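You operate a simulated robot arm through the tools that you are given. There is no shell and no other tool. Be economical: measure what you need, move in short steps, check, and stop when the job is done.

You run a simulated robot arm. Do the job below in one go: nothing can be reset, and whatever is moved stays where it is left.

TASK
Drain the filter bowl with the air shut off and vented.
Fine: shut the drain valve and open the shut-off valve again.

Only the result counts: the job must be done as asked and must still hold three seconds after the hand-in. Knocking over, shifting, dropping, spilling or breaking anything else fails it.

THE ROBOT
A 7-joint arm with a fingered hand, fixed in place. Base frame: the origin is at the foot of the arm, x ahead of it, y to its left, z up. Readings come in m, degrees, newtons and seconds.
Its first joint turns from -166.0 to 166.0 degrees. Payload 4.7 kg.
The TCP is the grasp point between the finger pads, 0.036 m short of the fingertips. In the tool frame z runs along the fingers and y along their closing line. The gripper opens to 0.12 m. The gripper's body begins 0.042 m behind the TCP. The gripper is a hand of 5 fingers: y runs from the thumb to the fingers, the wrist lies at [-0.018, -0.122, -0.21] in the tool frame, and closing takes about 1.5 s.
Orientation is that of the tool frame in the base frame, as [roll, pitch, yaw] about the fixed x, y, z axes, in that order (R = Rz(yaw) Ry(pitch) Rx(roll)). With the fingers straight down and the wrist toward the robot, the tool's x, y and z point along [0, 1, 0], [1, 0, 0] and [0, 0, -1] of the base frame.

THE INTERFACE
- The arm moves only by the tool apply_moves. Its argument "motion" is one flat list of numbers, 7 for each row, row after row: the shift along the tool's x, y, z in units of 400 mm (1.0 is 400 mm), then the turn, a rotation vector about the tool's x, y, z in units of 120 degrees (1.0 is 120 degrees), then the finger opening in m, from 0 to 0.12. In form: [dx, dy, dz, wx, wy, wz, gripper, dx, dy, dz, wx, wy, wz, gripper, ...]. A call has 1 to 8 rows; each row is the pose to reach, as a shift and turn from the pose commanded when the call began, along the tool's axes at that moment. A call with a number of a shift or a turn outside -1 to 1 is refused whole. A row lasts 0.2 s, in which the tool goes at most 0.05 m and 8.6 degrees; a call with a longer step from one row to the next is refused whole, and so is a gripper value outside its range. Where a pose cannot be reached the arm comes as near as it can. A force on the tool above 40 N (or 10 N above the force at the start of the call, whichever is more), or a blocked arm, ends the call early, and 0.2 s more pass. Each finger travels about 0.045 m/s and halts on what it meets, pressing with about 28 N; the grip force reading is that of the motor and also rises with nothing between the fingers. The clock runs only during rows and for 0.2 s after the last one: add rows that repeat a pose to give the fingers time. The reply holds the time, the measured pose of the TCP, the force on the tool along the base axes, the opening and the grip force, in the units named above and with some noise, with the torque about the TCP (base axes, N m) and any sound that the robot's microphone picked up.
- Cameras (640 x 400 px; columns grow to the right, rows downward): "scene" is fixed at [0.22, 0.4996, 1.6716]; the picture's right is [-0.66, -0.75, 0.00], its down [-0.23, 0.21, -0.95] and it looks along [0.71, -0.63, -0.31] (base axes); focal length 314 px, centre (320, 200). "wrist" rides on the gripper at [0.073, -0.091, -0.143] in the tool frame; the picture's right is [-0.80, 0.28, -0.53], its down [-0.53, -0.73, 0.42] and it looks along [-0.27, 0.62, 0.74] (tool axes); focal length 234 px, centre (320, 200). There is no depth. A picture from a camera that has moved, and an enlarged one, comes with that camera's place and axes in the base frame and with its lens.
- snapshot(camera): a new picture of that camera. It takes no simulated time.
- grasp_type(shape): the hand has 5 fingers and takes this shape, open, in about a second: jaw (thumb against the fingers, like two jaws); tri (thumb and two fingers); tip (a fingertip pinch); poke (one finger out to press); point (the index stretched); flat (the hand flat); cup (the hand cupped); fist (a fist). The gripper value then closes the fingers along that shape, each until it touches; the sizes above hold for jaw. It gives what a move gives, with no picture.
- inspect(camera, box): a new picture of the part [left, top, right, bottom] of that camera's present view, enlarged. It takes no simulated time.
- sign_off(): hands the job in; it is judged then, once.

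Go step by step. Nothing tells you positions but the pictures and the camera data: compare them with the known pose of the tool, close in by small moves and look again before you grip or let go. The budget is 120 turns and 64 pictures, counting those below and the enlarged ones. Unless the task says otherwise, let go and move clear before handing in, and close with one line.

The tools are called after "Emit:" by a JSON object that holds its "op" and its "data". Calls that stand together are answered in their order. apply_moves: Moves the arm, as the interface text tells. Its arguments: {"type":"object","properties":{"motion":{"type":"array"}},"required":["motion"]} The other tools are called the same way: grasp_type (shape) gives the hand a shape; snapshot (camera) takes a picture; inspect (camera, box) takes an enlarged picture of a part of a camera's view; sign_off () hands the job in.

At the start:

```text
time: 0.0
tool_pos: [0.5063, -0.0796, 1.5118]
tool_rot: [-180.0, 0.1, 90.0]
force: [0.5, 0.1, 0.3]
moment: [0.01, -0.02, 0.0]
finger_gap: 0.1198
gripper_force: 0.0
shape: jaw
```

scene: 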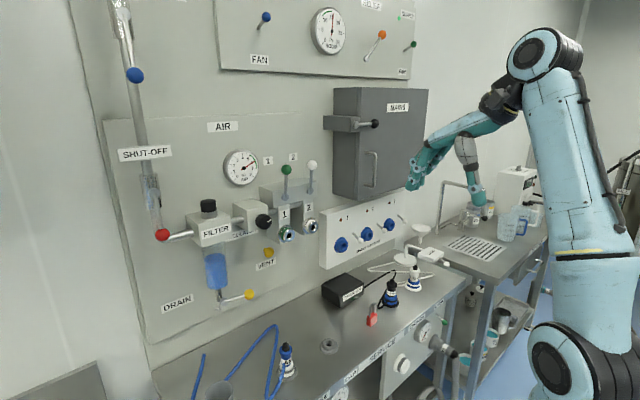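
wrist: 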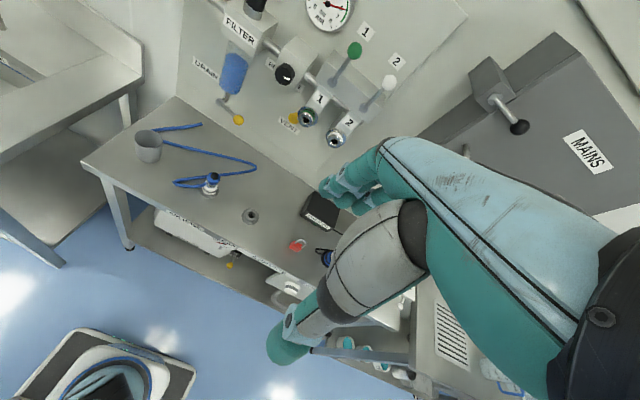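

I see an AIR panel with a shut-off valve (red lever), filter with bowl, drain (yellow lever), a vent knob (yellow), and gauge. I'll look closer first.

Emit:
{"op": "inspect", "data": {"camera": "scene", "box": [100, 110, 340, 320]}}

Emit:
{"op": "inspect", "data": {"camera": "wrist", "box": [180, 0, 420, 150]}}

Emit:
{"op": "inspect", "data": {"camera": "scene", "box": [110, 170, 220, 320]}}

```text
1.90 times, centred on (220, 215) of scene
camera zoom: at [0.22, 0.4996, 1.6716], right [-0.66, -0.75, 0.0], down [-0.23, 0.21, -0.95], along [0.71, -0.63, -0.31], focal length 597 px, centre (510, 171)
```

zoom: 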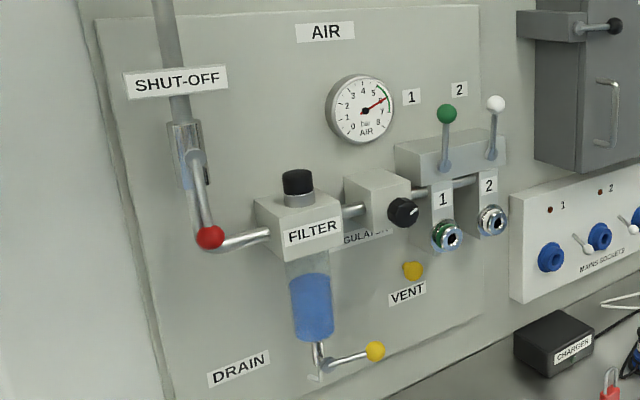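

```text
2.67 times, centred on (300, 75) of wrist
camera zoom: at [0.4149, -0.0074, 1.6542], right [0.28, -0.8, 0.53], down [-0.73, -0.53, -0.42], along [0.62, -0.27, -0.74], focal length 624 px, centre (373, 533)
```

zoom: 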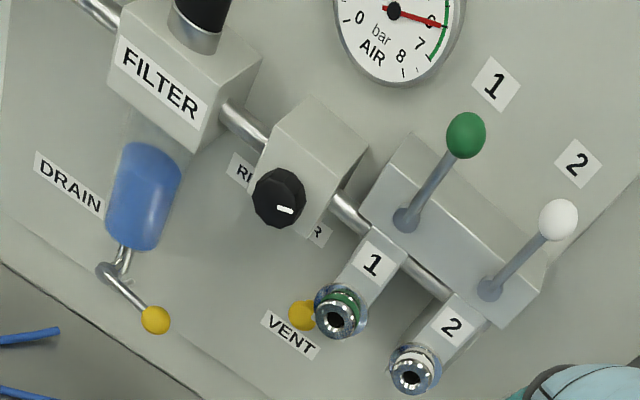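

```text
2.67 times, centred on (165, 245) of scene
camera zoom: at [0.22, 0.4996, 1.6716], right [-0.66, -0.75, 0.0], down [-0.23, 0.21, -0.95], along [0.71, -0.63, -0.31], focal length 836 px, centre (733, 80)
```

zoom: 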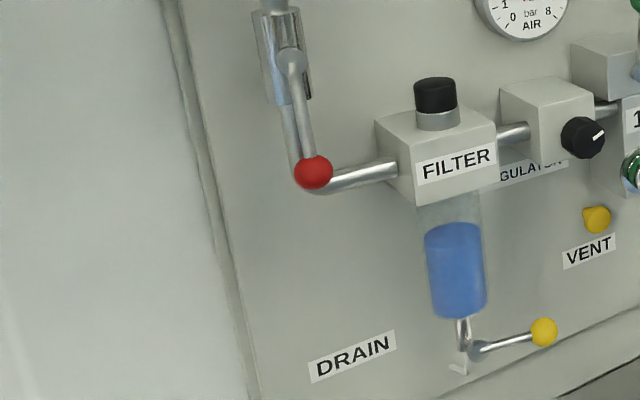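

The filter label triangulates to about (0.98, 0.20, 1.33), the drain ball to (0.96, 0.13, 1.11) and the vent knob to (1.05, 0.0, 1.17). The red shut-off ball is near (0.985, 0.33, 1.36). I'll tilt the hand 45° and move to a viewing pose in front of the panel.

Emit:
{"op": "apply_moves", "data": {"motion": [0.1, 0.045, 0.02, -0.047, 0, 0, 0.12, 0.2, 0.09, 0.04, -0.094, 0, 0, 0.12, 0.3, 0.135, 0.055, -0.141, 0, 0, 0.12, 0.4, 0.18, 0.075, -0.188, 0, 0, 0.12, 0.5, 0.225, 0.095, -0.235, 0, 0, 0.12, 0.6, 0.27, 0.11, -0.282, 0, 0, 0.12, 0.7, 0.315, 0.13, -0.328, 0, 0, 0.12, 0.8, 0.36, 0.15, -0.375, 0, 0, 0.12]}}

Emit:
{"op": "snapshot", "data": {"camera": "wrist"}}

Emit:
{"op": "snapshot", "data": {"camera": "scene"}}

```text
time: 1.8
tool_pos: [0.6481, 0.2404, 1.4521]
tool_rot: [134.9, -0.2, 90.0]
force: [-0.2, -0.9, 1.0]
moment: [0.02, -0.01, 0.06]
finger_gap: 0.1197
gripper_force: 0.0
shape: jaw
```

```text
58 pictures are left
camera wrist: at [0.4821, 0.3117, 1.487], right [-0.18, -0.8, 0.57], down [-0.22, -0.53, -0.82], along [0.96, -0.27, -0.08], focal length 234 px, centre (320, 200)
```

wrist: 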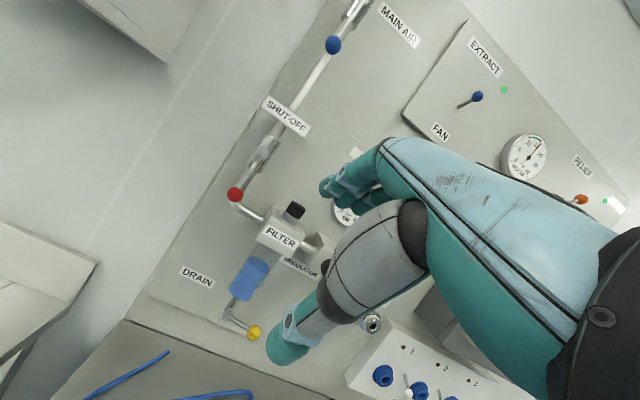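

```text
57 pictures are left
```

scene: 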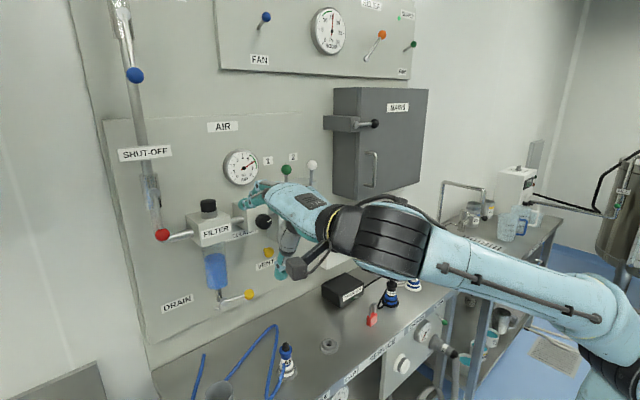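

The hand is placed well and the shut-off is clear in the wrist view. I'll zoom in on the shut-off and the drain.

Emit:
{"op": "inspect", "data": {"camera": "wrist", "box": [200, 90, 320, 220]}}

Emit:
{"op": "inspect", "data": {"camera": "wrist", "box": [170, 230, 300, 370]}}

```text
3.08 times, centred on (260, 155) of wrist
camera zoom: at [0.4821, 0.3117, 1.487], right [-0.18, -0.8, 0.57], down [-0.22, -0.53, -0.82], along [0.96, -0.27, -0.08], focal length 720 px, centre (505, 338)
```

zoom: 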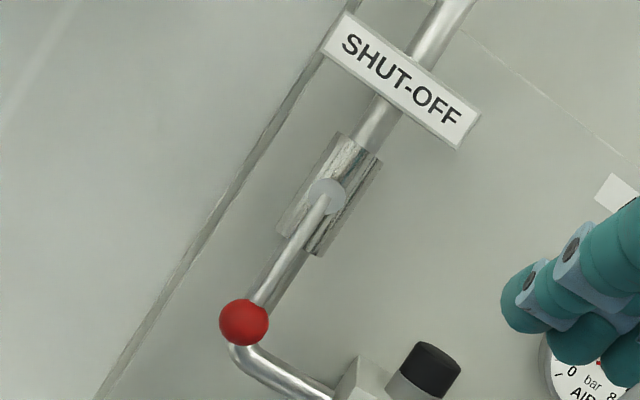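

```text
2.86 times, centred on (235, 300) of wrist
camera zoom: at [0.4821, 0.3117, 1.487], right [-0.18, -0.8, 0.57], down [-0.22, -0.53, -0.82], along [0.96, -0.27, -0.08], focal length 669 px, centre (563, -86)
```

zoom: 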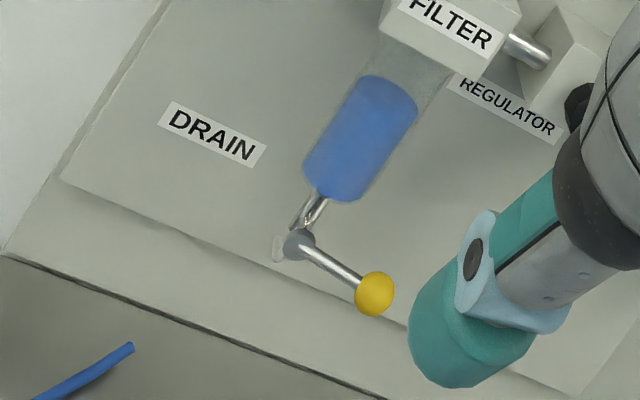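

The red ball is at (0.98, 0.327, 1.36), with its pivot at z of about 1.46, so the lever hangs along the pipe and the valve is open. I'll switch to the poke shape and see where the fingertip is.

Emit:
{"op": "grasp_type", "data": {"shape": "poke"}}

Emit:
{"op": "snapshot", "data": {"camera": "wrist"}}

Emit:
{"op": "inspect", "data": {"camera": "scene", "box": [120, 120, 360, 300]}}

```text
time: 2.7
tool_pos: [0.6488, 0.2407, 1.4506]
tool_rot: [134.9, 0.1, 90.0]
force: [-0.9, -0.1, 0.4]
moment: [0.02, -0.02, 0.06]
finger_gap: 0.0
gripper_force: 0.1
shape: poke
```

```text
54 pictures are left
camera wrist: at [0.4828, 0.312, 1.4865], right [-0.17, -0.8, 0.57], down [-0.22, -0.53, -0.82], along [0.96, -0.27, -0.08], focal length 234 px, centre (320, 200)
```

wrist: 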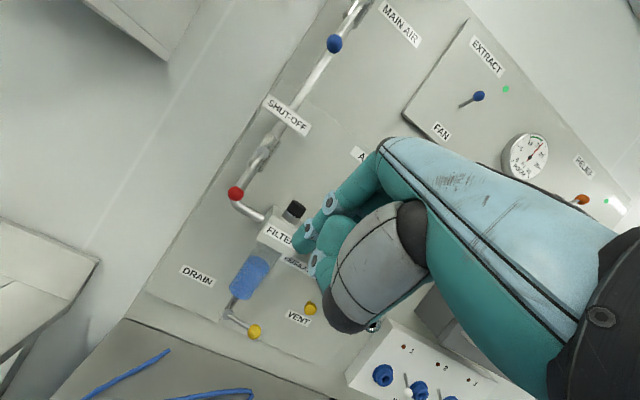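

```text
2.22 times, centred on (240, 210) of scene
camera zoom: at [0.22, 0.4996, 1.6716], right [-0.66, -0.75, 0.0], down [-0.23, 0.21, -0.95], along [0.71, -0.63, -0.31], focal length 697 px, centre (498, 178)
```

zoom: 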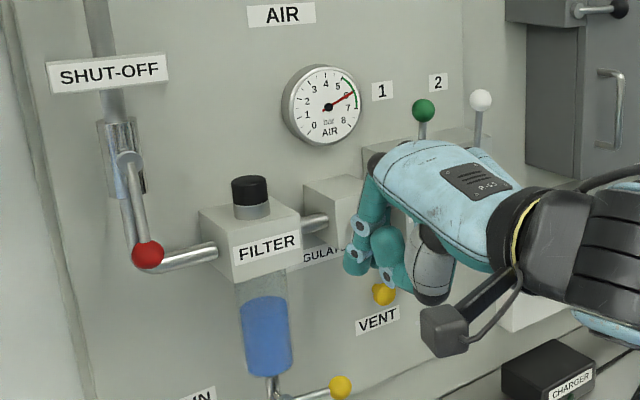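

The index tip is about 35 mm beyond the TCP, offset about 8 mm toward +y. I'll bring it in to the right of the red lever, just above the ball.

Emit:
{"op": "apply_moves", "data": {"motion": [0.022, 0.05, 0.093, 0, 0, 0, 0, 0.044, 0.1, 0.186, 0, 0, 0, 0, 0.066, 0.15, 0.278, 0, 0, 0, 0, 0.088, 0.2, 0.37, 0, 0, 0, 0, 0.1, 0.2475, 0.463, 0, 0, 0, 0, 0.1, 0.31, 0.53, 0, 0, 0, 0, 0.1, 0.35, 0.57, 0, 0, 0, 0]}}

Emit:
{"op": "snapshot", "data": {"camera": "wrist"}}

Emit:
{"op": "inspect", "data": {"camera": "scene", "box": [110, 130, 310, 270]}}

```text
time: 4.3
tool_pos: [0.9103, 0.2794, 1.3891]
tool_rot: [134.8, 0.0, 89.9]
force: [-0.9, -0.3, 1.0]
moment: [0.03, 0.03, 0.02]
finger_gap: 0.0
gripper_force: 27.8
shape: jaw
```

```text
52 pictures are left
camera wrist: at [0.7444, 0.3514, 1.4258], right [-0.18, -0.8, 0.57], down [-0.22, -0.53, -0.82], along [0.96, -0.27, -0.08], focal length 234 px, centre (320, 200)
```

wrist: 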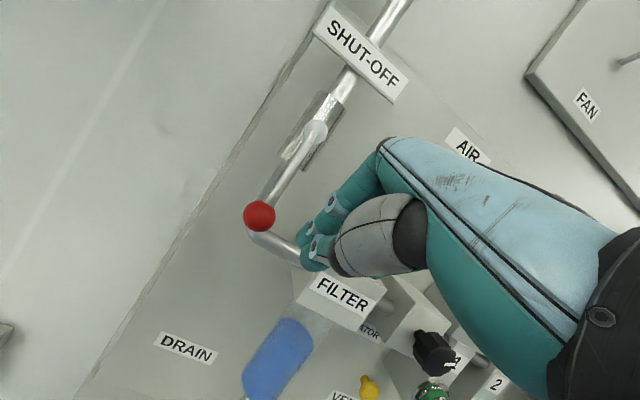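

```text
2.86 times, centred on (210, 200) of scene
camera zoom: at [0.22, 0.4996, 1.6716], right [-0.66, -0.75, 0.0], down [-0.23, 0.21, -0.95], along [0.71, -0.63, -0.31], focal length 896 px, centre (634, 200)
```

zoom: 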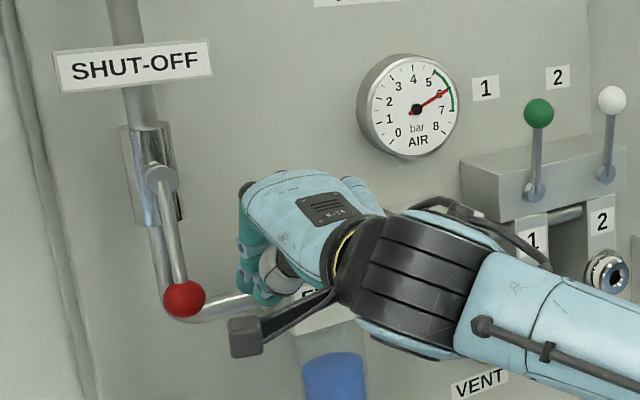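

Commanding gripper 0 closed the hand back into jaw. I'll set poke again and check whether an open value of 0.12 keeps it.

Emit:
{"op": "grasp_type", "data": {"shape": "poke"}}

Emit:
{"op": "apply_moves", "data": {"motion": [0.01, 0.0, 0.0, 0, 0, 0, 0.12, 0.02, 0, 0, 0, 0, 0, 0.12]}}

Emit:
{"op": "snapshot", "data": {"camera": "wrist"}}

```text
time: 5.2
tool_pos: [0.9099, 0.2798, 1.389]
tool_rot: [135.1, 0.0, 89.9]
force: [0.6, -0.6, -0.2]
moment: [-0.01, -0.01, 0.03]
finger_gap: 0.0001
gripper_force: 0.1
shape: poke
```

```text
time: 5.8
tool_pos: [0.9108, 0.2872, 1.3895]
tool_rot: [135.1, 0.0, 90.0]
force: [-0.1, 0.3, -0.3]
moment: [0.04, -0.02, 0.0]
finger_gap: 0.0
gripper_force: 0.1
shape: poke
```

```text
50 pictures are left
camera wrist: at [0.7451, 0.36, 1.4255], right [-0.17, -0.8, 0.57], down [-0.22, -0.53, -0.82], along [0.96, -0.27, -0.08], focal length 234 px, centre (320, 200)
```

wrist: 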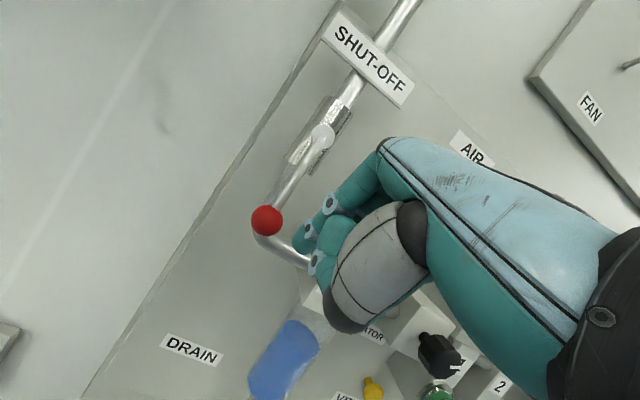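

Value 0.12 keeps poke. Now I'll move forward beside the lever.

Emit:
{"op": "apply_moves", "data": {"motion": [-0.01, 0.05, 0.05, 0, 0, 0, 0.12, -0.01, 0.1, 0.1, 0, 0, 0, 0.12]}}

Emit:
{"op": "inspect", "data": {"camera": "wrist", "box": [200, 100, 400, 300]}}

Emit:
{"op": "inspect", "data": {"camera": "scene", "box": [110, 150, 270, 270]}}

```text
time: 6.4
tool_pos: [0.9662, 0.2837, 1.391]
tool_rot: [134.9, -0.1, 90.1]
force: [-0.2, -0.2, 0.6]
moment: [-0.01, 0.06, 0.03]
finger_gap: 0.0
gripper_force: 0.0
shape: poke
```

```text
2.00 times, centred on (300, 200) of wrist
camera zoom: at [0.8, 0.3559, 1.4264], right [-0.18, -0.8, 0.57], down [-0.22, -0.53, -0.82], along [0.96, -0.27, -0.08], focal length 468 px, centre (360, 200)
```

zoom: 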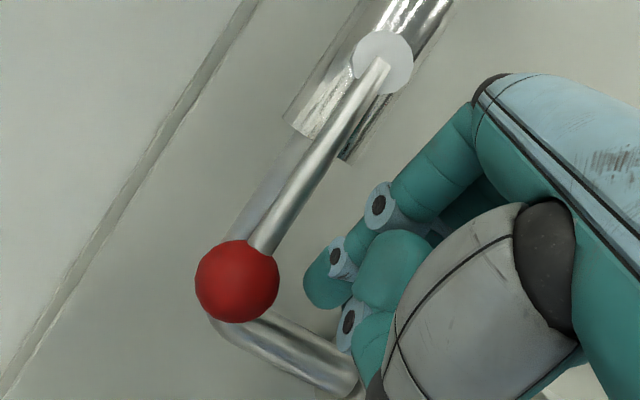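

```text
3.33 times, centred on (190, 210) of scene
camera zoom: at [0.22, 0.4996, 1.6716], right [-0.66, -0.75, 0.0], down [-0.23, 0.21, -0.95], along [0.71, -0.63, -0.31], focal length 1045 px, centre (753, 167)
```

zoom: 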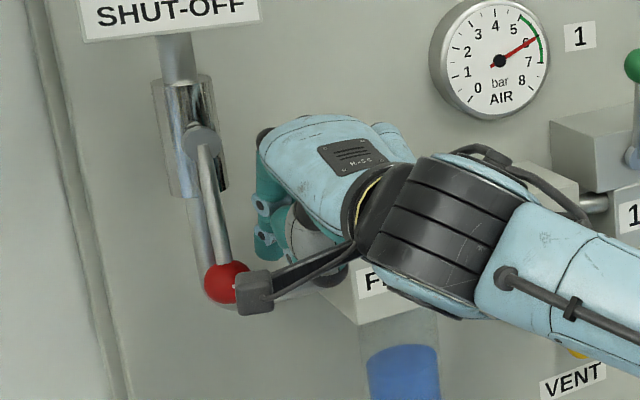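

The index is clear beside the lever. I'll push gently toward +y and feel whether it turns.

Emit:
{"op": "apply_moves", "data": {"motion": [0.03, 0, 0, 0, 0, 0, 0.12, 0.06, 0, 0, 0, 0, 0, 0.12, 0.09, 0, 0, 0, 0, 0, 0.12, 0.12, 0, 0, 0, 0, 0, 0.12, 0.15, 0, 0, 0, 0, 0, 0.12]}}

Emit:
{"op": "inspect", "data": {"camera": "scene", "box": [110, 130, 270, 250]}}

```text
time: 7.6
tool_pos: [0.9667, 0.3429, 1.3898]
tool_rot: [135.0, 0.0, 89.8]
force: [-8.0, -10.9, -2.1]
moment: [0.41, -0.26, -0.11]
finger_gap: 0.0
gripper_force: 0.0
shape: poke
```

```text
3.33 times, centred on (190, 190) of scene
camera zoom: at [0.22, 0.4996, 1.6716], right [-0.66, -0.75, 0.0], down [-0.23, 0.21, -0.95], along [0.71, -0.63, -0.31], focal length 1045 px, centre (753, 233)
```

zoom: 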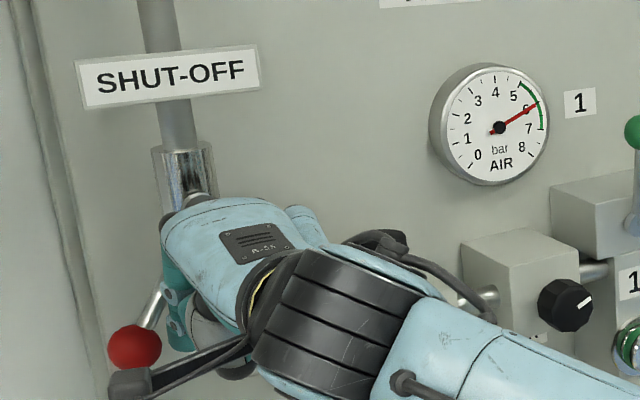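

The lever turns toward +y, so I'll follow its arc up to the closed stop.

Emit:
{"op": "apply_moves", "data": {"motion": [0.035, 0.011, -0.011, 0, 0, 0, 0.12, 0.065, 0.023, -0.023, 0, 0, 0, 0.12, 0.1075, 0.0495, -0.0495, 0, 0, 0, 0.12, 0.136, 0.084, -0.084, 0, 0, 0, 0.12, 0.148, 0.103, -0.103, 0, 0, 0, 0.12, 0.1525, 0.122, -0.122, 0, 0, 0, 0.12, 0.1525, 0.145, -0.145, 0, 0, 0, 0.12]}}

Emit:
{"op": "inspect", "data": {"camera": "scene", "box": [70, 100, 270, 240]}}

Emit:
{"op": "snapshot", "data": {"camera": "wrist"}}

```text
time: 8.4
tool_pos: [0.9655, 0.3895, 1.4133]
tool_rot: [135.6, 0.2, 89.9]
force: [-31.3, -8.7, -18.9]
moment: [0.64, -1.26, -0.49]
finger_gap: 0.0
gripper_force: 0.0
shape: poke
stopped in row 4: the force on the tool passed its limit (the readings are from after the stop); the commanded pose is now the measured one
```

```text
2.86 times, centred on (170, 170) of scene
camera zoom: at [0.22, 0.4996, 1.6716], right [-0.66, -0.75, 0.0], down [-0.23, 0.21, -0.95], along [0.71, -0.63, -0.31], focal length 896 px, centre (749, 286)
```

zoom: 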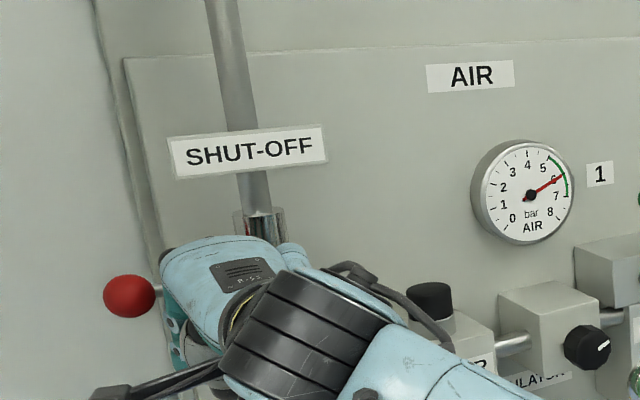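

```text
45 pictures are left
camera wrist: at [0.8002, 0.4616, 1.451], right [-0.17, -0.8, 0.57], down [-0.23, -0.53, -0.81], along [0.96, -0.27, -0.09], focal length 234 px, centre (320, 200)
```

wrist: 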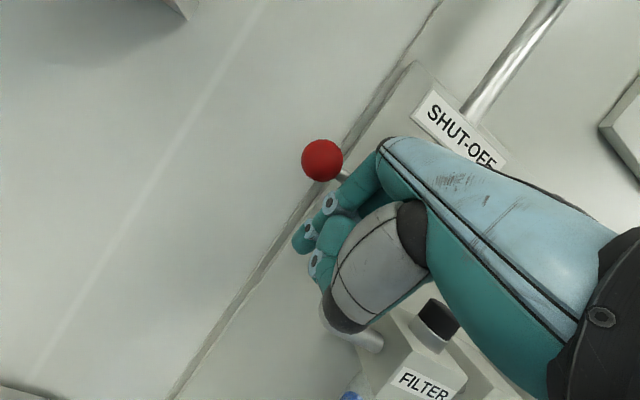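

The ball is now at about (0.98, 0.428, 1.46), level with the pivot, so the lever is across the pipe and at its stop. I'll back off and verify.

Emit:
{"op": "apply_moves", "data": {"motion": [-0.02, -0.04, 0.03, 0, 0, 0, 0.12, -0.04, -0.1, -0.03, 0, 0, 0, 0.12, -0.08, -0.16, -0.1, 0, 0, 0, 0.12, -0.12, -0.22, -0.16, 0, 0, 0, 0.12, -0.16, -0.28, -0.22, 0, 0, 0, 0.12]}}

Emit:
{"op": "inspect", "data": {"camera": "wrist", "box": [200, 40, 400, 240]}}

Emit:
{"op": "snapshot", "data": {"camera": "scene"}}

```text
time: 9.6
tool_pos: [0.8257, 0.3247, 1.3967]
tool_rot: [135.5, 0.3, 89.8]
force: [0.4, 0.9, -0.7]
moment: [-0.01, -0.05, -0.04]
finger_gap: 0.0001
gripper_force: 0.1
shape: poke
```

```text
2.00 times, centred on (300, 140) of wrist
camera zoom: at [0.6591, 0.3968, 1.4347], right [-0.17, -0.8, 0.57], down [-0.23, -0.54, -0.81], along [0.96, -0.27, -0.09], focal length 468 px, centre (360, 320)
```

zoom: 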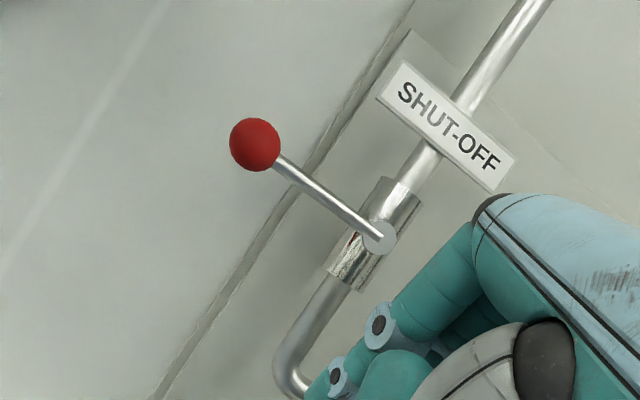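

```text
43 pictures are left
```

scene: 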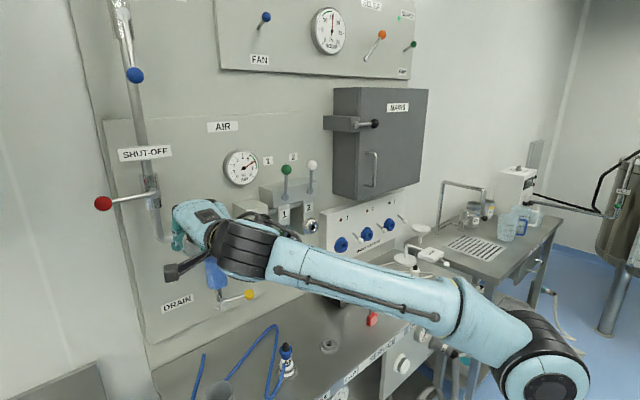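

The shut-off is fully across the pipe. Next is the vent knob, which sits low under outlet 1, so I'll back off and roll the hand to point horizontally with the index on top.

Emit:
{"op": "apply_moves", "data": {"motion": [-0.073, -0.051, -0.023, -0.0244, 0.0244, 0.059, 0.12, -0.146, -0.102, -0.047, -0.0489, 0.0489, 0.118, 0.12, -0.218, -0.153, -0.07, -0.0733, 0.0733, 0.177, 0.12, -0.291, -0.204, -0.093, -0.0977, 0.0977, 0.236, 0.12, -0.364, -0.255, -0.117, -0.1222, 0.1222, 0.295, 0.12, -0.4366, -0.306, -0.14, -0.1466, 0.1466, 0.354, 0.12]}}

Emit:
{"op": "apply_moves", "data": {"motion": [0, 0, 0, -0.0244, 0.0244, 0.059, 0.12, 0, 0, 0, -0.0489, 0.0489, 0.118, 0.12, 0, 0, 0, -0.0733, 0.0733, 0.177, 0.12, 0, 0, 0, -0.0977, 0.0977, 0.236, 0.12, 0, 0, 0, -0.1222, 0.1222, 0.295, 0.12, 0, 0, 0, -0.1466, 0.1466, 0.354, 0.12]}}

Emit:
{"op": "snapshot", "data": {"camera": "wrist"}}

Emit:
{"op": "snapshot", "data": {"camera": "scene"}}

```text
time: 11.0
tool_pos: [0.6995, 0.1493, 1.3529]
tool_rot: [122.3, -44.0, 76.3]
force: [0.5, -0.3, -0.6]
moment: [-0.01, -0.01, 0.01]
finger_gap: 0.0001
gripper_force: 0.1
shape: poke
```

```text
time: 12.4
tool_pos: [0.6997, 0.1494, 1.3537]
tool_rot: [-167.5, -89.6, -12.8]
force: [-0.7, -0.6, 0.2]
moment: [-0.02, -0.01, 0.0]
finger_gap: 0.0
gripper_force: 0.1
shape: poke
```

```text
42 pictures are left
camera wrist: at [0.5564, 0.2406, 1.4256], right [-0.53, -0.28, -0.8], down [0.42, 0.73, -0.53], along [0.73, -0.62, -0.27], focal length 234 px, centre (320, 200)
```

wrist: 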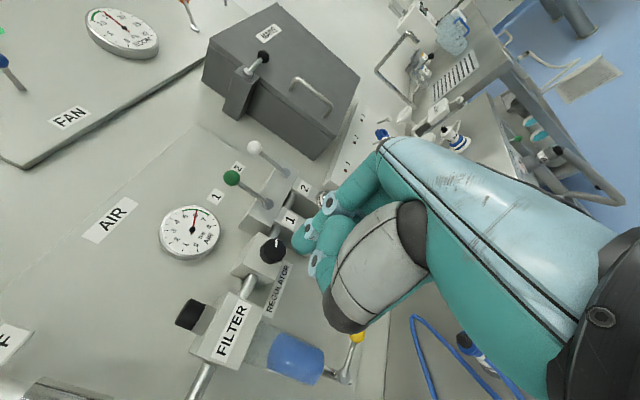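

```text
41 pictures are left
```

scene: 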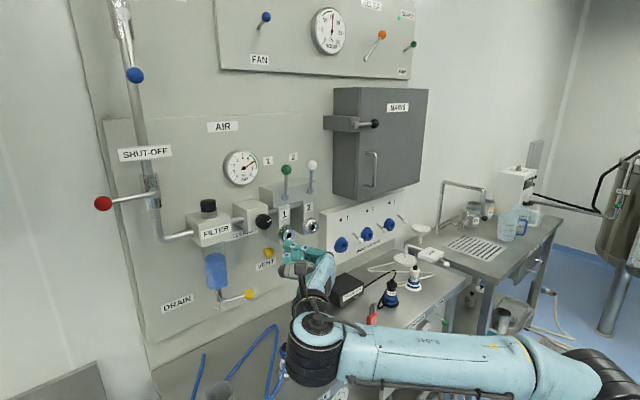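

Now I'll get a close look at the vent, since the scene camera has a clear view of it.

Emit:
{"op": "inspect", "data": {"camera": "scene", "box": [240, 215, 310, 285]}}

Emit:
{"op": "inspect", "data": {"camera": "scene", "box": [190, 270, 270, 320]}}

```text
5.71 times, centred on (275, 250) of scene
camera zoom: at [0.22, 0.4996, 1.6716], right [-0.66, -0.75, 0.0], down [-0.23, 0.21, -0.95], along [0.71, -0.63, -0.31], focal length 1791 px, centre (577, -86)
```

zoom: 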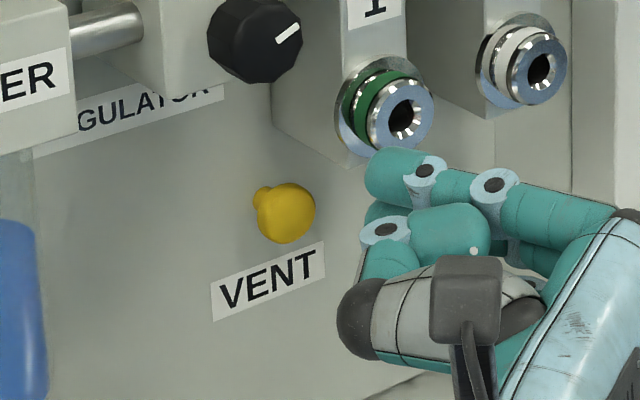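

```text
8.00 times, centred on (230, 295) of scene
camera zoom: at [0.22, 0.4996, 1.6716], right [-0.66, -0.75, 0.0], down [-0.23, 0.21, -0.95], along [0.71, -0.63, -0.31], focal length 2508 px, centre (1040, -560)
```

zoom: 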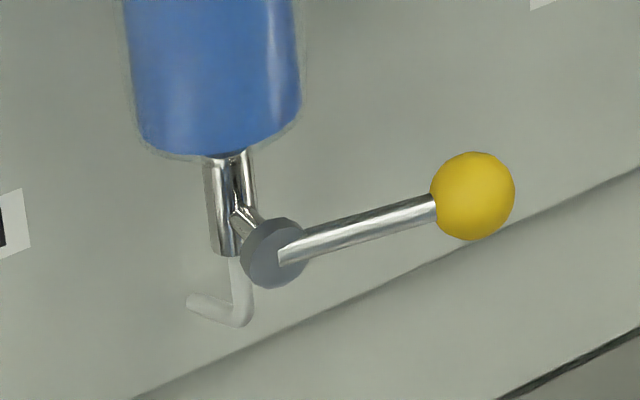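

The vent is a yellow push-button mushroom at about (1.05, 0.0, 1.17), and the drain's spout runs into the panel, so no cup is needed. I'll approach with the finger tilted slightly down.

Emit:
{"op": "apply_moves", "data": {"motion": [-0.064, 0.064, 0.042, 0, -0.017, 0, 0.12, -0.128, 0.128, 0.083, 0, -0.033, 0, 0.12, -0.192, 0.192, 0.125, 0, -0.05, 0, 0.12, -0.256, 0.255, 0.167, 0, -0.067, 0, 0.12, -0.32, 0.319, 0.208, 0, -0.083, 0, 0.12, -0.384, 0.383, 0.25, 0, -0.1, 0, 0.12]}}

Emit:
{"op": "snapshot", "data": {"camera": "wrist"}}

Emit:
{"op": "snapshot", "data": {"camera": "scene"}}

```text
time: 13.8
tool_pos: [0.7968, -0.0042, 1.1987]
tool_rot: [179.8, -77.6, 0.0]
force: [-0.4, 0.0, 0.5]
moment: [0.03, 0.01, 0.02]
finger_gap: 0.0
gripper_force: 0.0
shape: poke
```

```text
38 pictures are left
camera wrist: at [0.6723, 0.0863, 1.2992], right [-0.69, -0.28, -0.67], down [0.3, 0.73, -0.61], along [0.66, -0.62, -0.42], focal length 234 px, centre (320, 200)
```

wrist: 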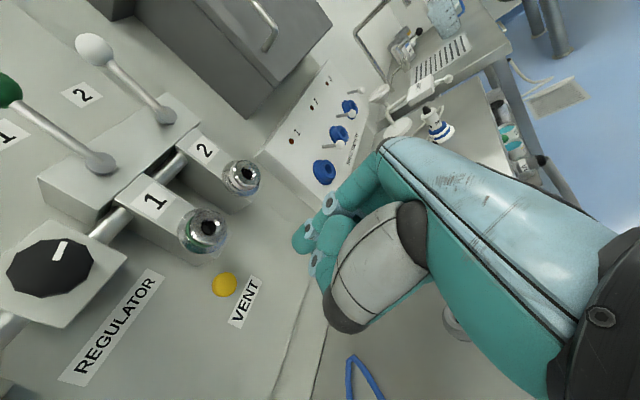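

```text
37 pictures are left
```

scene: 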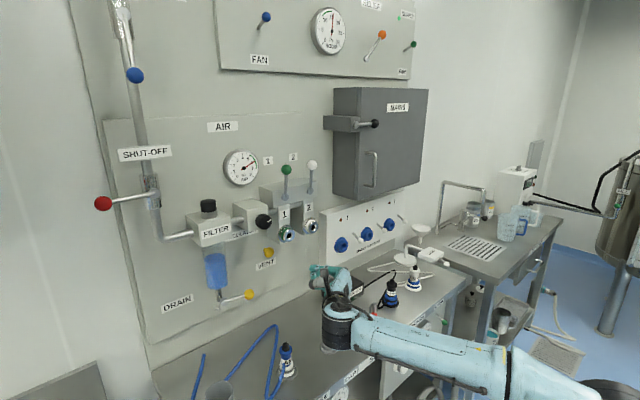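

The vent head refines to (1.042, 0.0, 1.174). I'm approaching to about 2 cm short of it.

Emit:
{"op": "apply_moves", "data": {"motion": [0.006, -0.002, 0.09, 0, 0, 0, 0.12, 0.012, -0.004, 0.18, 0, 0, 0, 0.12, 0.018, -0.006, 0.27, 0, 0, 0, 0.12, 0.024, -0.008, 0.36, 0, 0, 0, 0.12, 0.03, -0.01, 0.448, 0, 0, 0, 0.12]}}

Emit:
{"op": "inspect", "data": {"camera": "wrist", "box": [160, 130, 380, 350]}}

Emit:
{"op": "inspect", "data": {"camera": "scene", "box": [220, 140, 360, 300]}}

```text
time: 15.0
tool_pos: [0.976, -0.0009, 1.1715]
tool_rot: [179.6, -77.7, 0.3]
force: [-0.1, -0.1, 1.2]
moment: [0.01, 0.1, 0.02]
finger_gap: 0.0
gripper_force: 0.0
shape: poke
```

```text
1.82 times, centred on (270, 240) of wrist
camera zoom: at [0.8516, 0.0906, 1.2725], right [-0.69, -0.28, -0.67], down [0.3, 0.73, -0.61], along [0.66, -0.62, -0.42], focal length 426 px, centre (411, 127)
```

zoom: 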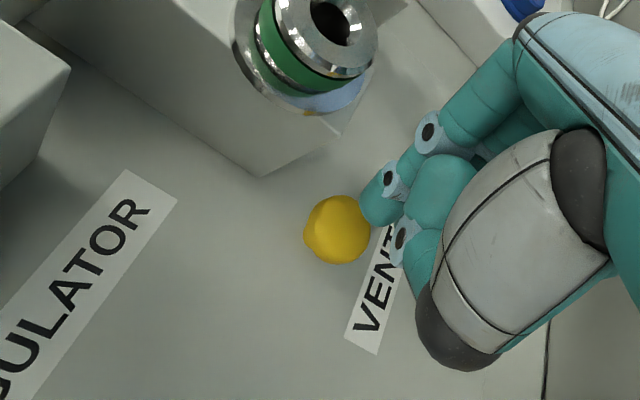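

```text
2.50 times, centred on (290, 220) of scene
camera zoom: at [0.22, 0.4996, 1.6716], right [-0.66, -0.75, 0.0], down [-0.23, 0.21, -0.95], along [0.71, -0.63, -0.31], focal length 784 px, centre (395, 150)
```

zoom: 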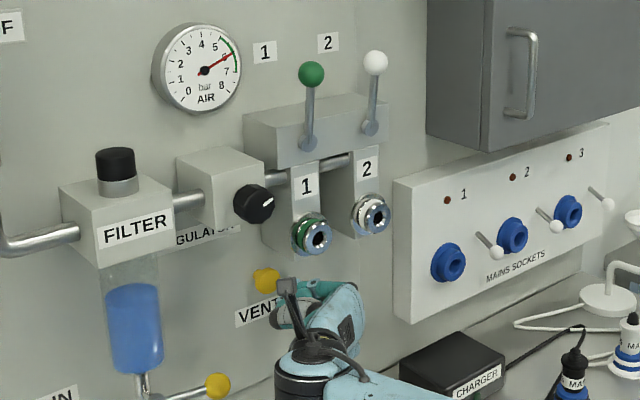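

The tip is lined up with the button. I'll press forward slowly.

Emit:
{"op": "apply_moves", "data": {"motion": [0.005, 0, 0.0244, 0, 0, 0, 0.12, 0.01, 0, 0.049, 0, 0, 0, 0.12, 0.013, 0, 0.061, 0, 0, 0, 0.12, 0.016, 0, 0.073, 0, 0, 0, 0.12]}}

Emit:
{"op": "inspect", "data": {"camera": "wrist", "box": [160, 130, 380, 350]}}

```text
time: 16.0
tool_pos: [1.0042, -0.0005, 1.171]
tool_rot: [179.3, -77.6, 0.5]
force: [-3.1, -0.4, -0.2]
moment: [0.04, -0.02, 0.02]
finger_gap: 0.0
gripper_force: 0.0
shape: poke
```

```text
1.82 times, centred on (270, 240) of wrist
camera zoom: at [0.8807, 0.0905, 1.2724], right [-0.69, -0.28, -0.67], down [0.3, 0.73, -0.61], along [0.66, -0.62, -0.42], focal length 426 px, centre (411, 127)
```

zoom: 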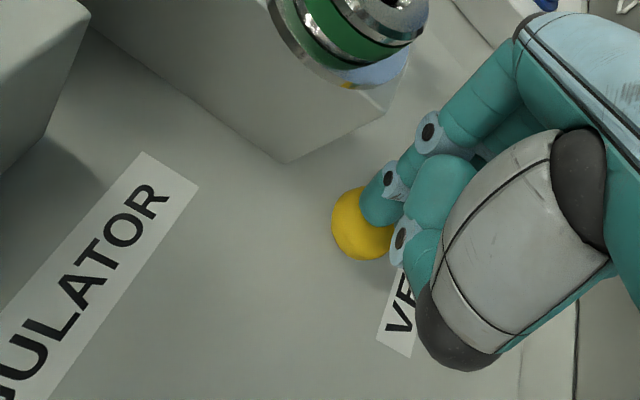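

Contact is made with about 3 N on the tool. I'll press further and hold, then read the gauge.

Emit:
{"op": "apply_moves", "data": {"motion": [0.002, 0, 0.0122, 0, 0, 0, 0.12, 0.005, 0, 0.0244, 0, 0, 0, 0.12, 0.008, 0, 0.036, 0, 0, 0, 0.12, 0.008, 0, 0.036, 0, 0, 0, 0.12, 0.008, 0, 0.036, 0, 0, 0, 0.12, 0.008, 0, 0.036, 0, 0, 0, 0.12]}}

Emit:
{"op": "inspect", "data": {"camera": "scene", "box": [200, 140, 340, 300]}}

```text
time: 16.8
tool_pos: [1.015, -0.0035, 1.173]
tool_rot: [179.9, -77.6, -0.6]
force: [-36.6, -6.7, -5.3]
moment: [0.03, -0.11, -0.19]
finger_gap: 0.0001
gripper_force: 0.1
shape: poke
heard: click
stopped in row 3: the force on the tool passed its limit (the readings are from after the stop); the commanded pose is now the measured one
```

```text
2.50 times, centred on (270, 220) of scene
camera zoom: at [0.22, 0.4996, 1.6716], right [-0.66, -0.75, 0.0], down [-0.23, 0.21, -0.95], along [0.71, -0.63, -0.31], focal length 784 px, centre (445, 150)
```

zoom: 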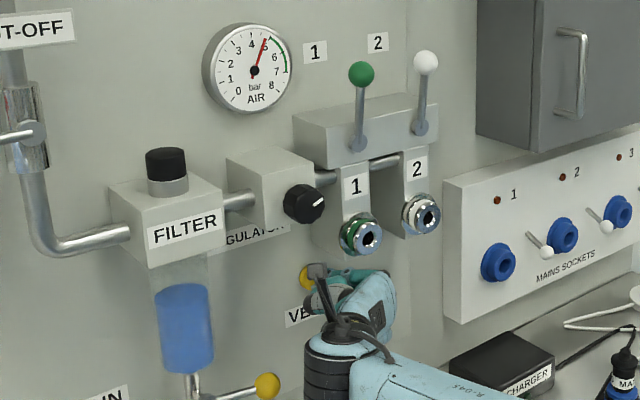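

It clicked and the gauge is falling, so I'll hold the button down.

Emit:
{"op": "apply_moves", "data": {"motion": [0, 0, 0, 0, 0, 0, 0.12, 0, 0, 0, 0, 0, 0, 0.12, 0, 0, 0, 0, 0, 0, 0.12, 0, 0, 0, 0, 0, 0, 0.12, 0, 0, 0, 0, 0, 0, 0.12, 0, 0, 0, 0, 0, 0, 0.12, 0, 0, 0, 0, 0, 0, 0.12, 0, 0, 0, 0, 0, 0, 0.12]}}

Emit:
{"op": "inspect", "data": {"camera": "scene", "box": [200, 140, 340, 300]}}

```text
time: 17.9
tool_pos: [1.0136, -0.0031, 1.1748]
tool_rot: [179.9, -77.8, -0.5]
force: [-61.5, -8.4, -0.2]
moment: [0.04, -0.79, -0.44]
finger_gap: 0.0002
gripper_force: 0.1
shape: poke
stopped in row 5: the force on the tool passed its limit (the readings are from after the stop); the commanded pose is now the measured one
```

```text
2.50 times, centred on (270, 220) of scene
camera zoom: at [0.22, 0.4996, 1.6716], right [-0.66, -0.75, 0.0], down [-0.23, 0.21, -0.95], along [0.71, -0.63, -0.31], focal length 784 px, centre (445, 150)
```

zoom: 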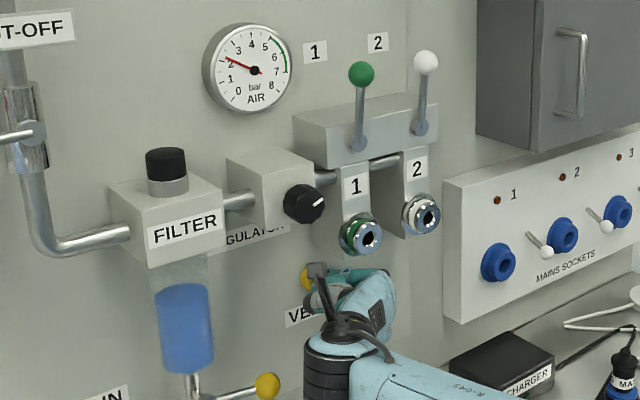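

The gauge is down to about 2 bar. I'll ease back about 2 mm to limit the force and keep holding.

Emit:
{"op": "apply_moves", "data": {"motion": [0, 0, -0.005, 0, 0, 0, 0.12, 0, 0, -0.005, 0, 0, 0, 0.12, 0, 0, -0.005, 0, 0, 0, 0.12, 0, 0, -0.005, 0, 0, 0, 0.12, 0, 0, -0.005, 0, 0, 0, 0.12, 0, 0, -0.005, 0, 0, 0, 0.12, 0, 0, -0.005, 0, 0, 0, 0.12, 0, 0, -0.005, 0, 0, 0, 0.12]}}

Emit:
{"op": "inspect", "data": {"camera": "scene", "box": [200, 140, 340, 300]}}

```text
time: 19.7
tool_pos: [1.0146, -0.0007, 1.1733]
tool_rot: [179.2, -77.6, 0.3]
force: [-23.9, 6.0, 4.7]
moment: [-0.05, -0.35, 0.27]
finger_gap: 0.0002
gripper_force: 0.1
shape: poke
```

```text
2.50 times, centred on (270, 220) of scene
camera zoom: at [0.22, 0.4996, 1.6716], right [-0.66, -0.75, 0.0], down [-0.23, 0.21, -0.95], along [0.71, -0.63, -0.31], focal length 784 px, centre (445, 150)
```

zoom: 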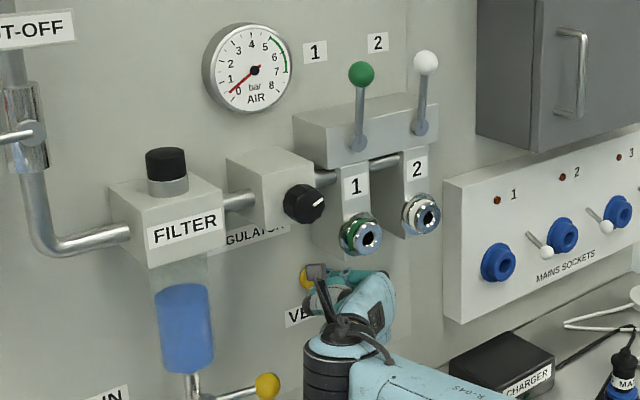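

The gauge is nearly at 0, so I'll hold a bit longer.

Emit:
{"op": "apply_moves", "data": {"motion": [0, 0, 0, 0, 0, 0, 0.12, 0, 0, 0, 0, 0, 0, 0.12, 0, 0, 0, 0, 0, 0, 0.12, 0, 0, 0, 0, 0, 0, 0.12, 0, 0, 0, 0, 0, 0, 0.12, 0, 0, 0, 0, 0, 0, 0.12, 0, 0, 0, 0, 0, 0, 0.12, 0, 0, 0, 0, 0, 0, 0.12]}}

Emit:
{"op": "apply_moves", "data": {"motion": [0, 0, -0.002, 0, 0, 0, 0.12, 0, 0, -0.002, 0, 0, 0, 0.12, 0, 0, -0.002, 0, 0, 0, 0.12, 0, 0, -0.002, 0, 0, 0, 0.12, 0, 0, -0.002, 0, 0, 0, 0.12, 0, 0, -0.002, 0, 0, 0, 0.12, 0, 0, -0.002, 0, 0, 0, 0.12, 0, 0, -0.002, 0, 0, 0, 0.12]}}

Emit:
{"op": "inspect", "data": {"camera": "scene", "box": [200, 140, 270, 200]}}

```text
time: 21.5
tool_pos: [1.0144, -0.0022, 1.172]
tool_rot: [179.7, -77.7, -0.1]
force: [-24.3, 6.6, 3.1]
moment: [-0.05, -0.33, 0.25]
finger_gap: 0.0
gripper_force: 0.1
shape: poke
```

```text
time: 23.3
tool_pos: [1.0135, -0.002, 1.1725]
tool_rot: [179.7, -77.6, -0.1]
force: [-21.0, 5.3, -1.4]
moment: [-0.02, -0.14, 0.23]
finger_gap: 0.0
gripper_force: 0.1
shape: poke
```

```text
6.67 times, centred on (235, 170) of scene
camera zoom: at [0.22, 0.4996, 1.6716], right [-0.66, -0.75, 0.0], down [-0.23, 0.21, -0.95], along [0.71, -0.63, -0.31], focal length 2090 px, centre (887, 400)
```

zoom: 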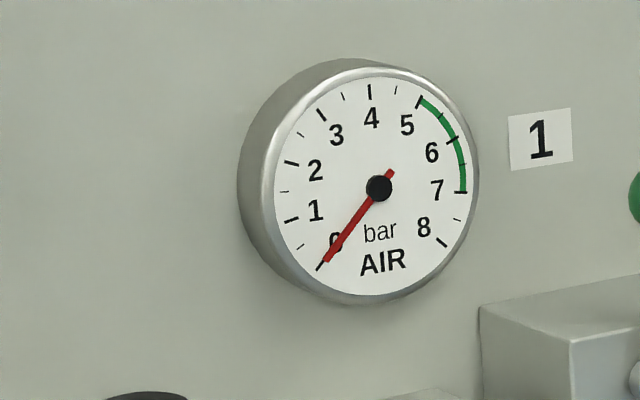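

The gauge reads 0. I'll release the vent, retreat, and look at the "point" shape for working under the low drain lever.

Emit:
{"op": "apply_moves", "data": {"motion": [0, 0, -0.06, 0, 0, 0, 0.12, 0, 0, -0.16, 0, 0, 0, 0.12, 0.02, 0, -0.27, 0, 0, 0, 0.12, 0.05, 0, -0.38, 0, 0, 0, 0.12, 0.09, 0, -0.48, 0, 0, 0, 0.12]}}

Emit:
{"op": "grasp_type", "data": {"shape": "point"}}

Emit:
{"op": "snapshot", "data": {"camera": "wrist"}}

Emit:
{"op": "inspect", "data": {"camera": "scene", "box": [190, 140, 390, 330]}}

```text
time: 24.5
tool_pos: [0.8362, -0.0007, 1.2448]
tool_rot: [179.2, -77.4, 0.4]
force: [1.6, 1.0, -0.8]
moment: [-0.03, -0.08, -0.03]
finger_gap: 0.0
gripper_force: 0.0
shape: poke
```

```text
time: 25.4
tool_pos: [0.8375, -0.0006, 1.2462]
tool_rot: [179.5, -77.5, 0.0]
force: [-0.5, 0.2, -0.6]
moment: [0.02, 0.01, 0.0]
finger_gap: 0.0
gripper_force: 0.1
shape: point
```

```text
29 pictures are left
camera wrist: at [0.7125, 0.0903, 1.3473], right [-0.69, -0.27, -0.67], down [0.31, 0.73, -0.61], along [0.66, -0.63, -0.42], focal length 234 px, centre (320, 200)
```

wrist: 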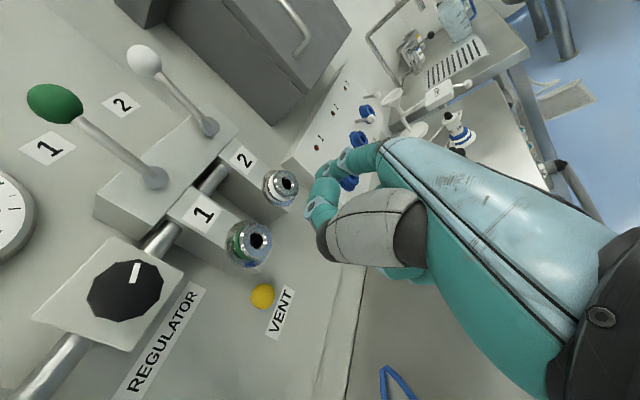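

```text
2.11 times, centred on (290, 235) of scene
camera zoom: at [0.22, 0.4996, 1.6716], right [-0.66, -0.75, 0.0], down [-0.23, 0.21, -0.95], along [0.71, -0.63, -0.31], focal length 660 px, centre (383, 126)
```

zoom: 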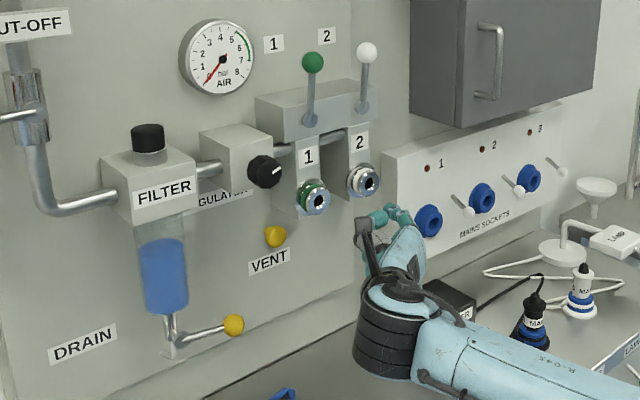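

The gauge stays at 0 with the vent released, and the poke hand suits the drain better. I'll return to poke and turn the hand to a 45° down pose, yawed 25° so the forearm stays clear of the upright plug.

Emit:
{"op": "grasp_type", "data": {"shape": "poke"}}

Emit:
{"op": "apply_moves", "data": {"motion": [0.012, -0.018, -0.035, 0.026, -0.0047, -0.0585, 0.12, 0.024, -0.036, -0.07, 0.052, -0.0094, -0.117, 0.12, 0.036, -0.054, -0.104, 0.078, -0.0141, -0.1754, 0.12, 0.048, -0.071, -0.139, 0.104, -0.0188, -0.2339, 0.12, 0.06, -0.089, -0.174, 0.13, -0.0235, -0.2924, 0.12, 0.072, -0.107, -0.208, 0.156, -0.0282, -0.3509, 0.12, 0.0845, -0.125, -0.243, 0.1819, -0.0328, -0.4093, 0.12]}}

Emit:
{"op": "apply_moves", "data": {"motion": [0, 0, 0, 0.026, -0.0047, -0.0585, 0.12, 0, 0, 0, 0.052, -0.0094, -0.117, 0.12, 0, 0, 0, 0.078, -0.0141, -0.1754, 0.12, 0, 0, 0, 0.104, -0.0188, -0.2339, 0.12, 0, 0, 0, 0.13, -0.0235, -0.2924, 0.12, 0, 0, 0, 0.156, -0.0282, -0.3509, 0.12, 0, 0, 0, 0.1819, -0.0328, -0.4093, 0.12]}}

Emit:
{"op": "snapshot", "data": {"camera": "wrist"}}

Emit:
{"op": "snapshot", "data": {"camera": "scene"}}

```text
time: 26.3
tool_pos: [0.836, -0.001, 1.2463]
tool_rot: [179.6, -77.6, -0.2]
force: [-0.9, 0.2, -0.3]
moment: [-0.01, 0.0, 0.03]
finger_gap: 0.0
gripper_force: 0.0
shape: poke
```

```text
time: 27.9
tool_pos: [0.7479, 0.051, 1.3023]
tool_rot: [122.9, -41.2, 85.5]
force: [0.7, -0.2, 0.3]
moment: [-0.02, -0.05, -0.01]
finger_gap: 0.0
gripper_force: 0.1
shape: poke
```

```text
time: 29.5
tool_pos: [0.7476, 0.0516, 1.301]
tool_rot: [135.1, 0.2, 114.6]
force: [-0.5, -0.4, -0.6]
moment: [-0.01, -0.03, 0.02]
finger_gap: 0.0002
gripper_force: 0.1
shape: poke
```

```text
27 pictures are left
camera wrist: at [0.567, 0.0469, 1.3378], right [0.18, -0.8, 0.57], down [0.02, -0.58, -0.82], along [0.98, 0.16, -0.08], focal length 234 px, centre (320, 200)
```

wrist: 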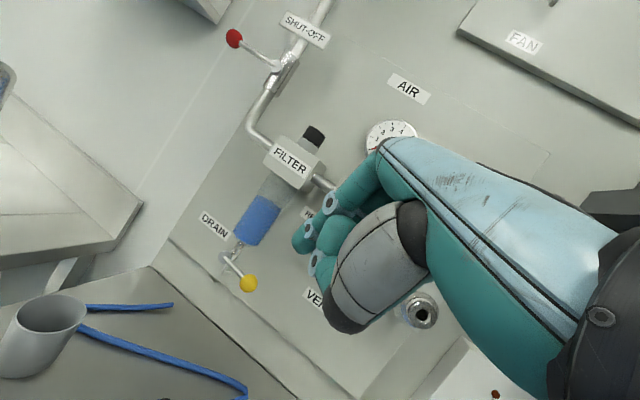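

```text
26 pictures are left
```

scene: 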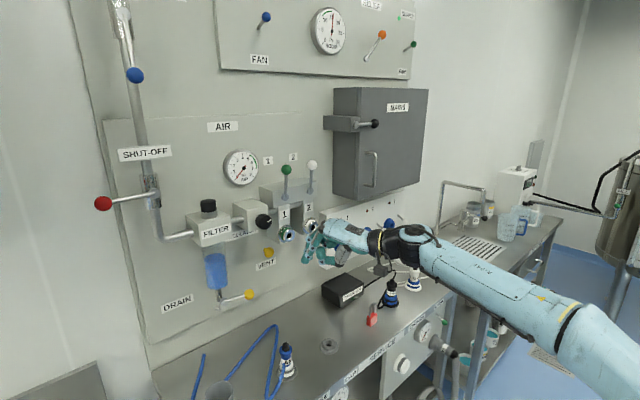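

The drain ball refines to (0.955, 0.130, 1.112). I'll descend to just in front of it, low, ready to slide the fingertip underneath.

Emit:
{"op": "apply_moves", "data": {"motion": [-0.01, -0.031, 0.093, 0, 0, 0, 0.12, -0.019, -0.063, 0.186, 0, 0, 0, 0.12, -0.028, -0.094, 0.279, 0, 0, 0, 0.12, -0.038, -0.126, 0.372, 0, 0, 0, 0.12, -0.047, -0.157, 0.465, 0, 0, 0, 0.12]}}

Emit:
{"op": "inspect", "data": {"camera": "wrist", "box": [160, 100, 420, 360]}}

Emit:
{"op": "inspect", "data": {"camera": "scene", "box": [190, 240, 350, 360]}}

```text
time: 30.7
tool_pos: [0.8346, 0.068, 1.126]
tool_rot: [134.8, 0.1, 114.6]
force: [-0.7, 0.3, 1.3]
moment: [-0.04, 0.0, -0.03]
finger_gap: 0.0
gripper_force: 0.1
shape: poke
```

```text
1.54 times, centred on (290, 230) of wrist
camera zoom: at [0.6545, 0.0648, 1.1614], right [0.17, -0.8, 0.57], down [0.03, -0.58, -0.82], along [0.98, 0.16, -0.08], focal length 360 px, centre (366, 154)
```

zoom: 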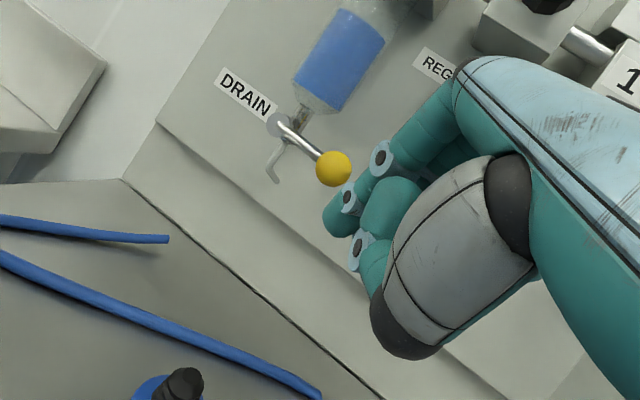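

```text
3.33 times, centred on (270, 300) of scene
camera zoom: at [0.22, 0.4996, 1.6716], right [-0.66, -0.75, 0.0], down [-0.23, 0.21, -0.95], along [0.71, -0.63, -0.31], focal length 1045 px, centre (487, -133)
```

zoom: 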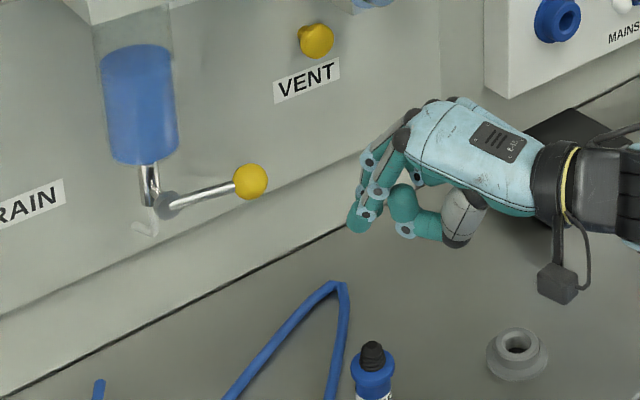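

The geometry agrees with the pictures. I'll go down 2.3 cm, then forward under the ball.

Emit:
{"op": "apply_moves", "data": {"motion": [0, -0.04, 0.04, 0, 0, 0, 0.12, 0.002, 0.02, 0.1, 0, 0, 0, 0.12, 0.004, 0.08, 0.16, 0, 0, 0, 0.12, 0.005, 0.139, 0.22, 0, 0, 0, 0.12]}}

Emit:
{"op": "inspect", "data": {"camera": "wrist", "box": [200, 100, 400, 300]}}

Emit:
{"op": "inspect", "data": {"camera": "scene", "box": [190, 240, 310, 330]}}

```text
time: 31.7
tool_pos: [0.925, 0.1098, 1.1033]
tool_rot: [135.1, 0.1, 114.5]
force: [-4.7, -5.4, -1.5]
moment: [0.04, 0.03, -0.1]
finger_gap: 0.0001
gripper_force: 0.1
shape: poke
```

```text
2.00 times, centred on (300, 200) of wrist
camera zoom: at [0.7449, 0.107, 1.1391], right [0.17, -0.8, 0.57], down [0.02, -0.58, -0.82], along [0.98, 0.15, -0.08], focal length 468 px, centre (360, 200)
```

zoom: 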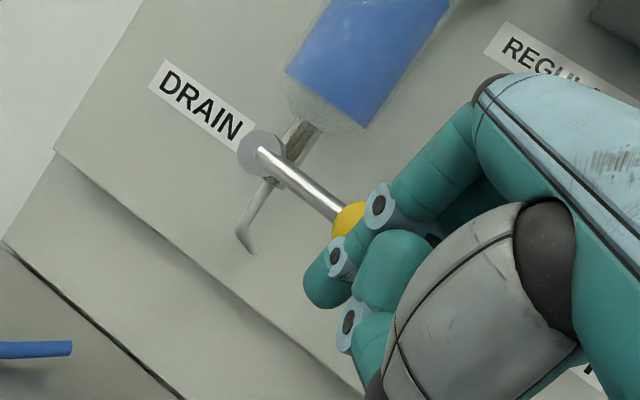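

```text
4.44 times, centred on (250, 285) of scene
camera zoom: at [0.22, 0.4996, 1.6716], right [-0.66, -0.75, 0.0], down [-0.23, 0.21, -0.95], along [0.71, -0.63, -0.31], focal length 1393 px, centre (631, -178)
```

zoom: 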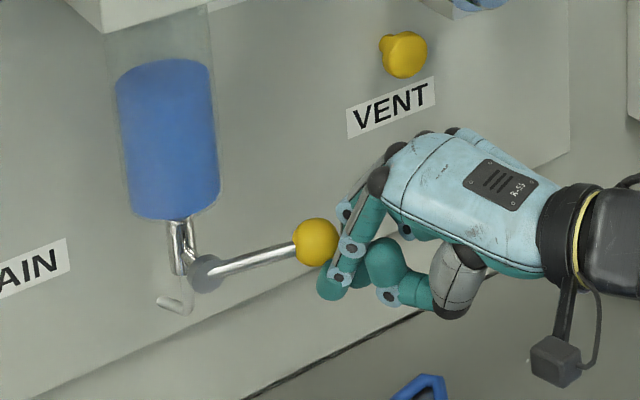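

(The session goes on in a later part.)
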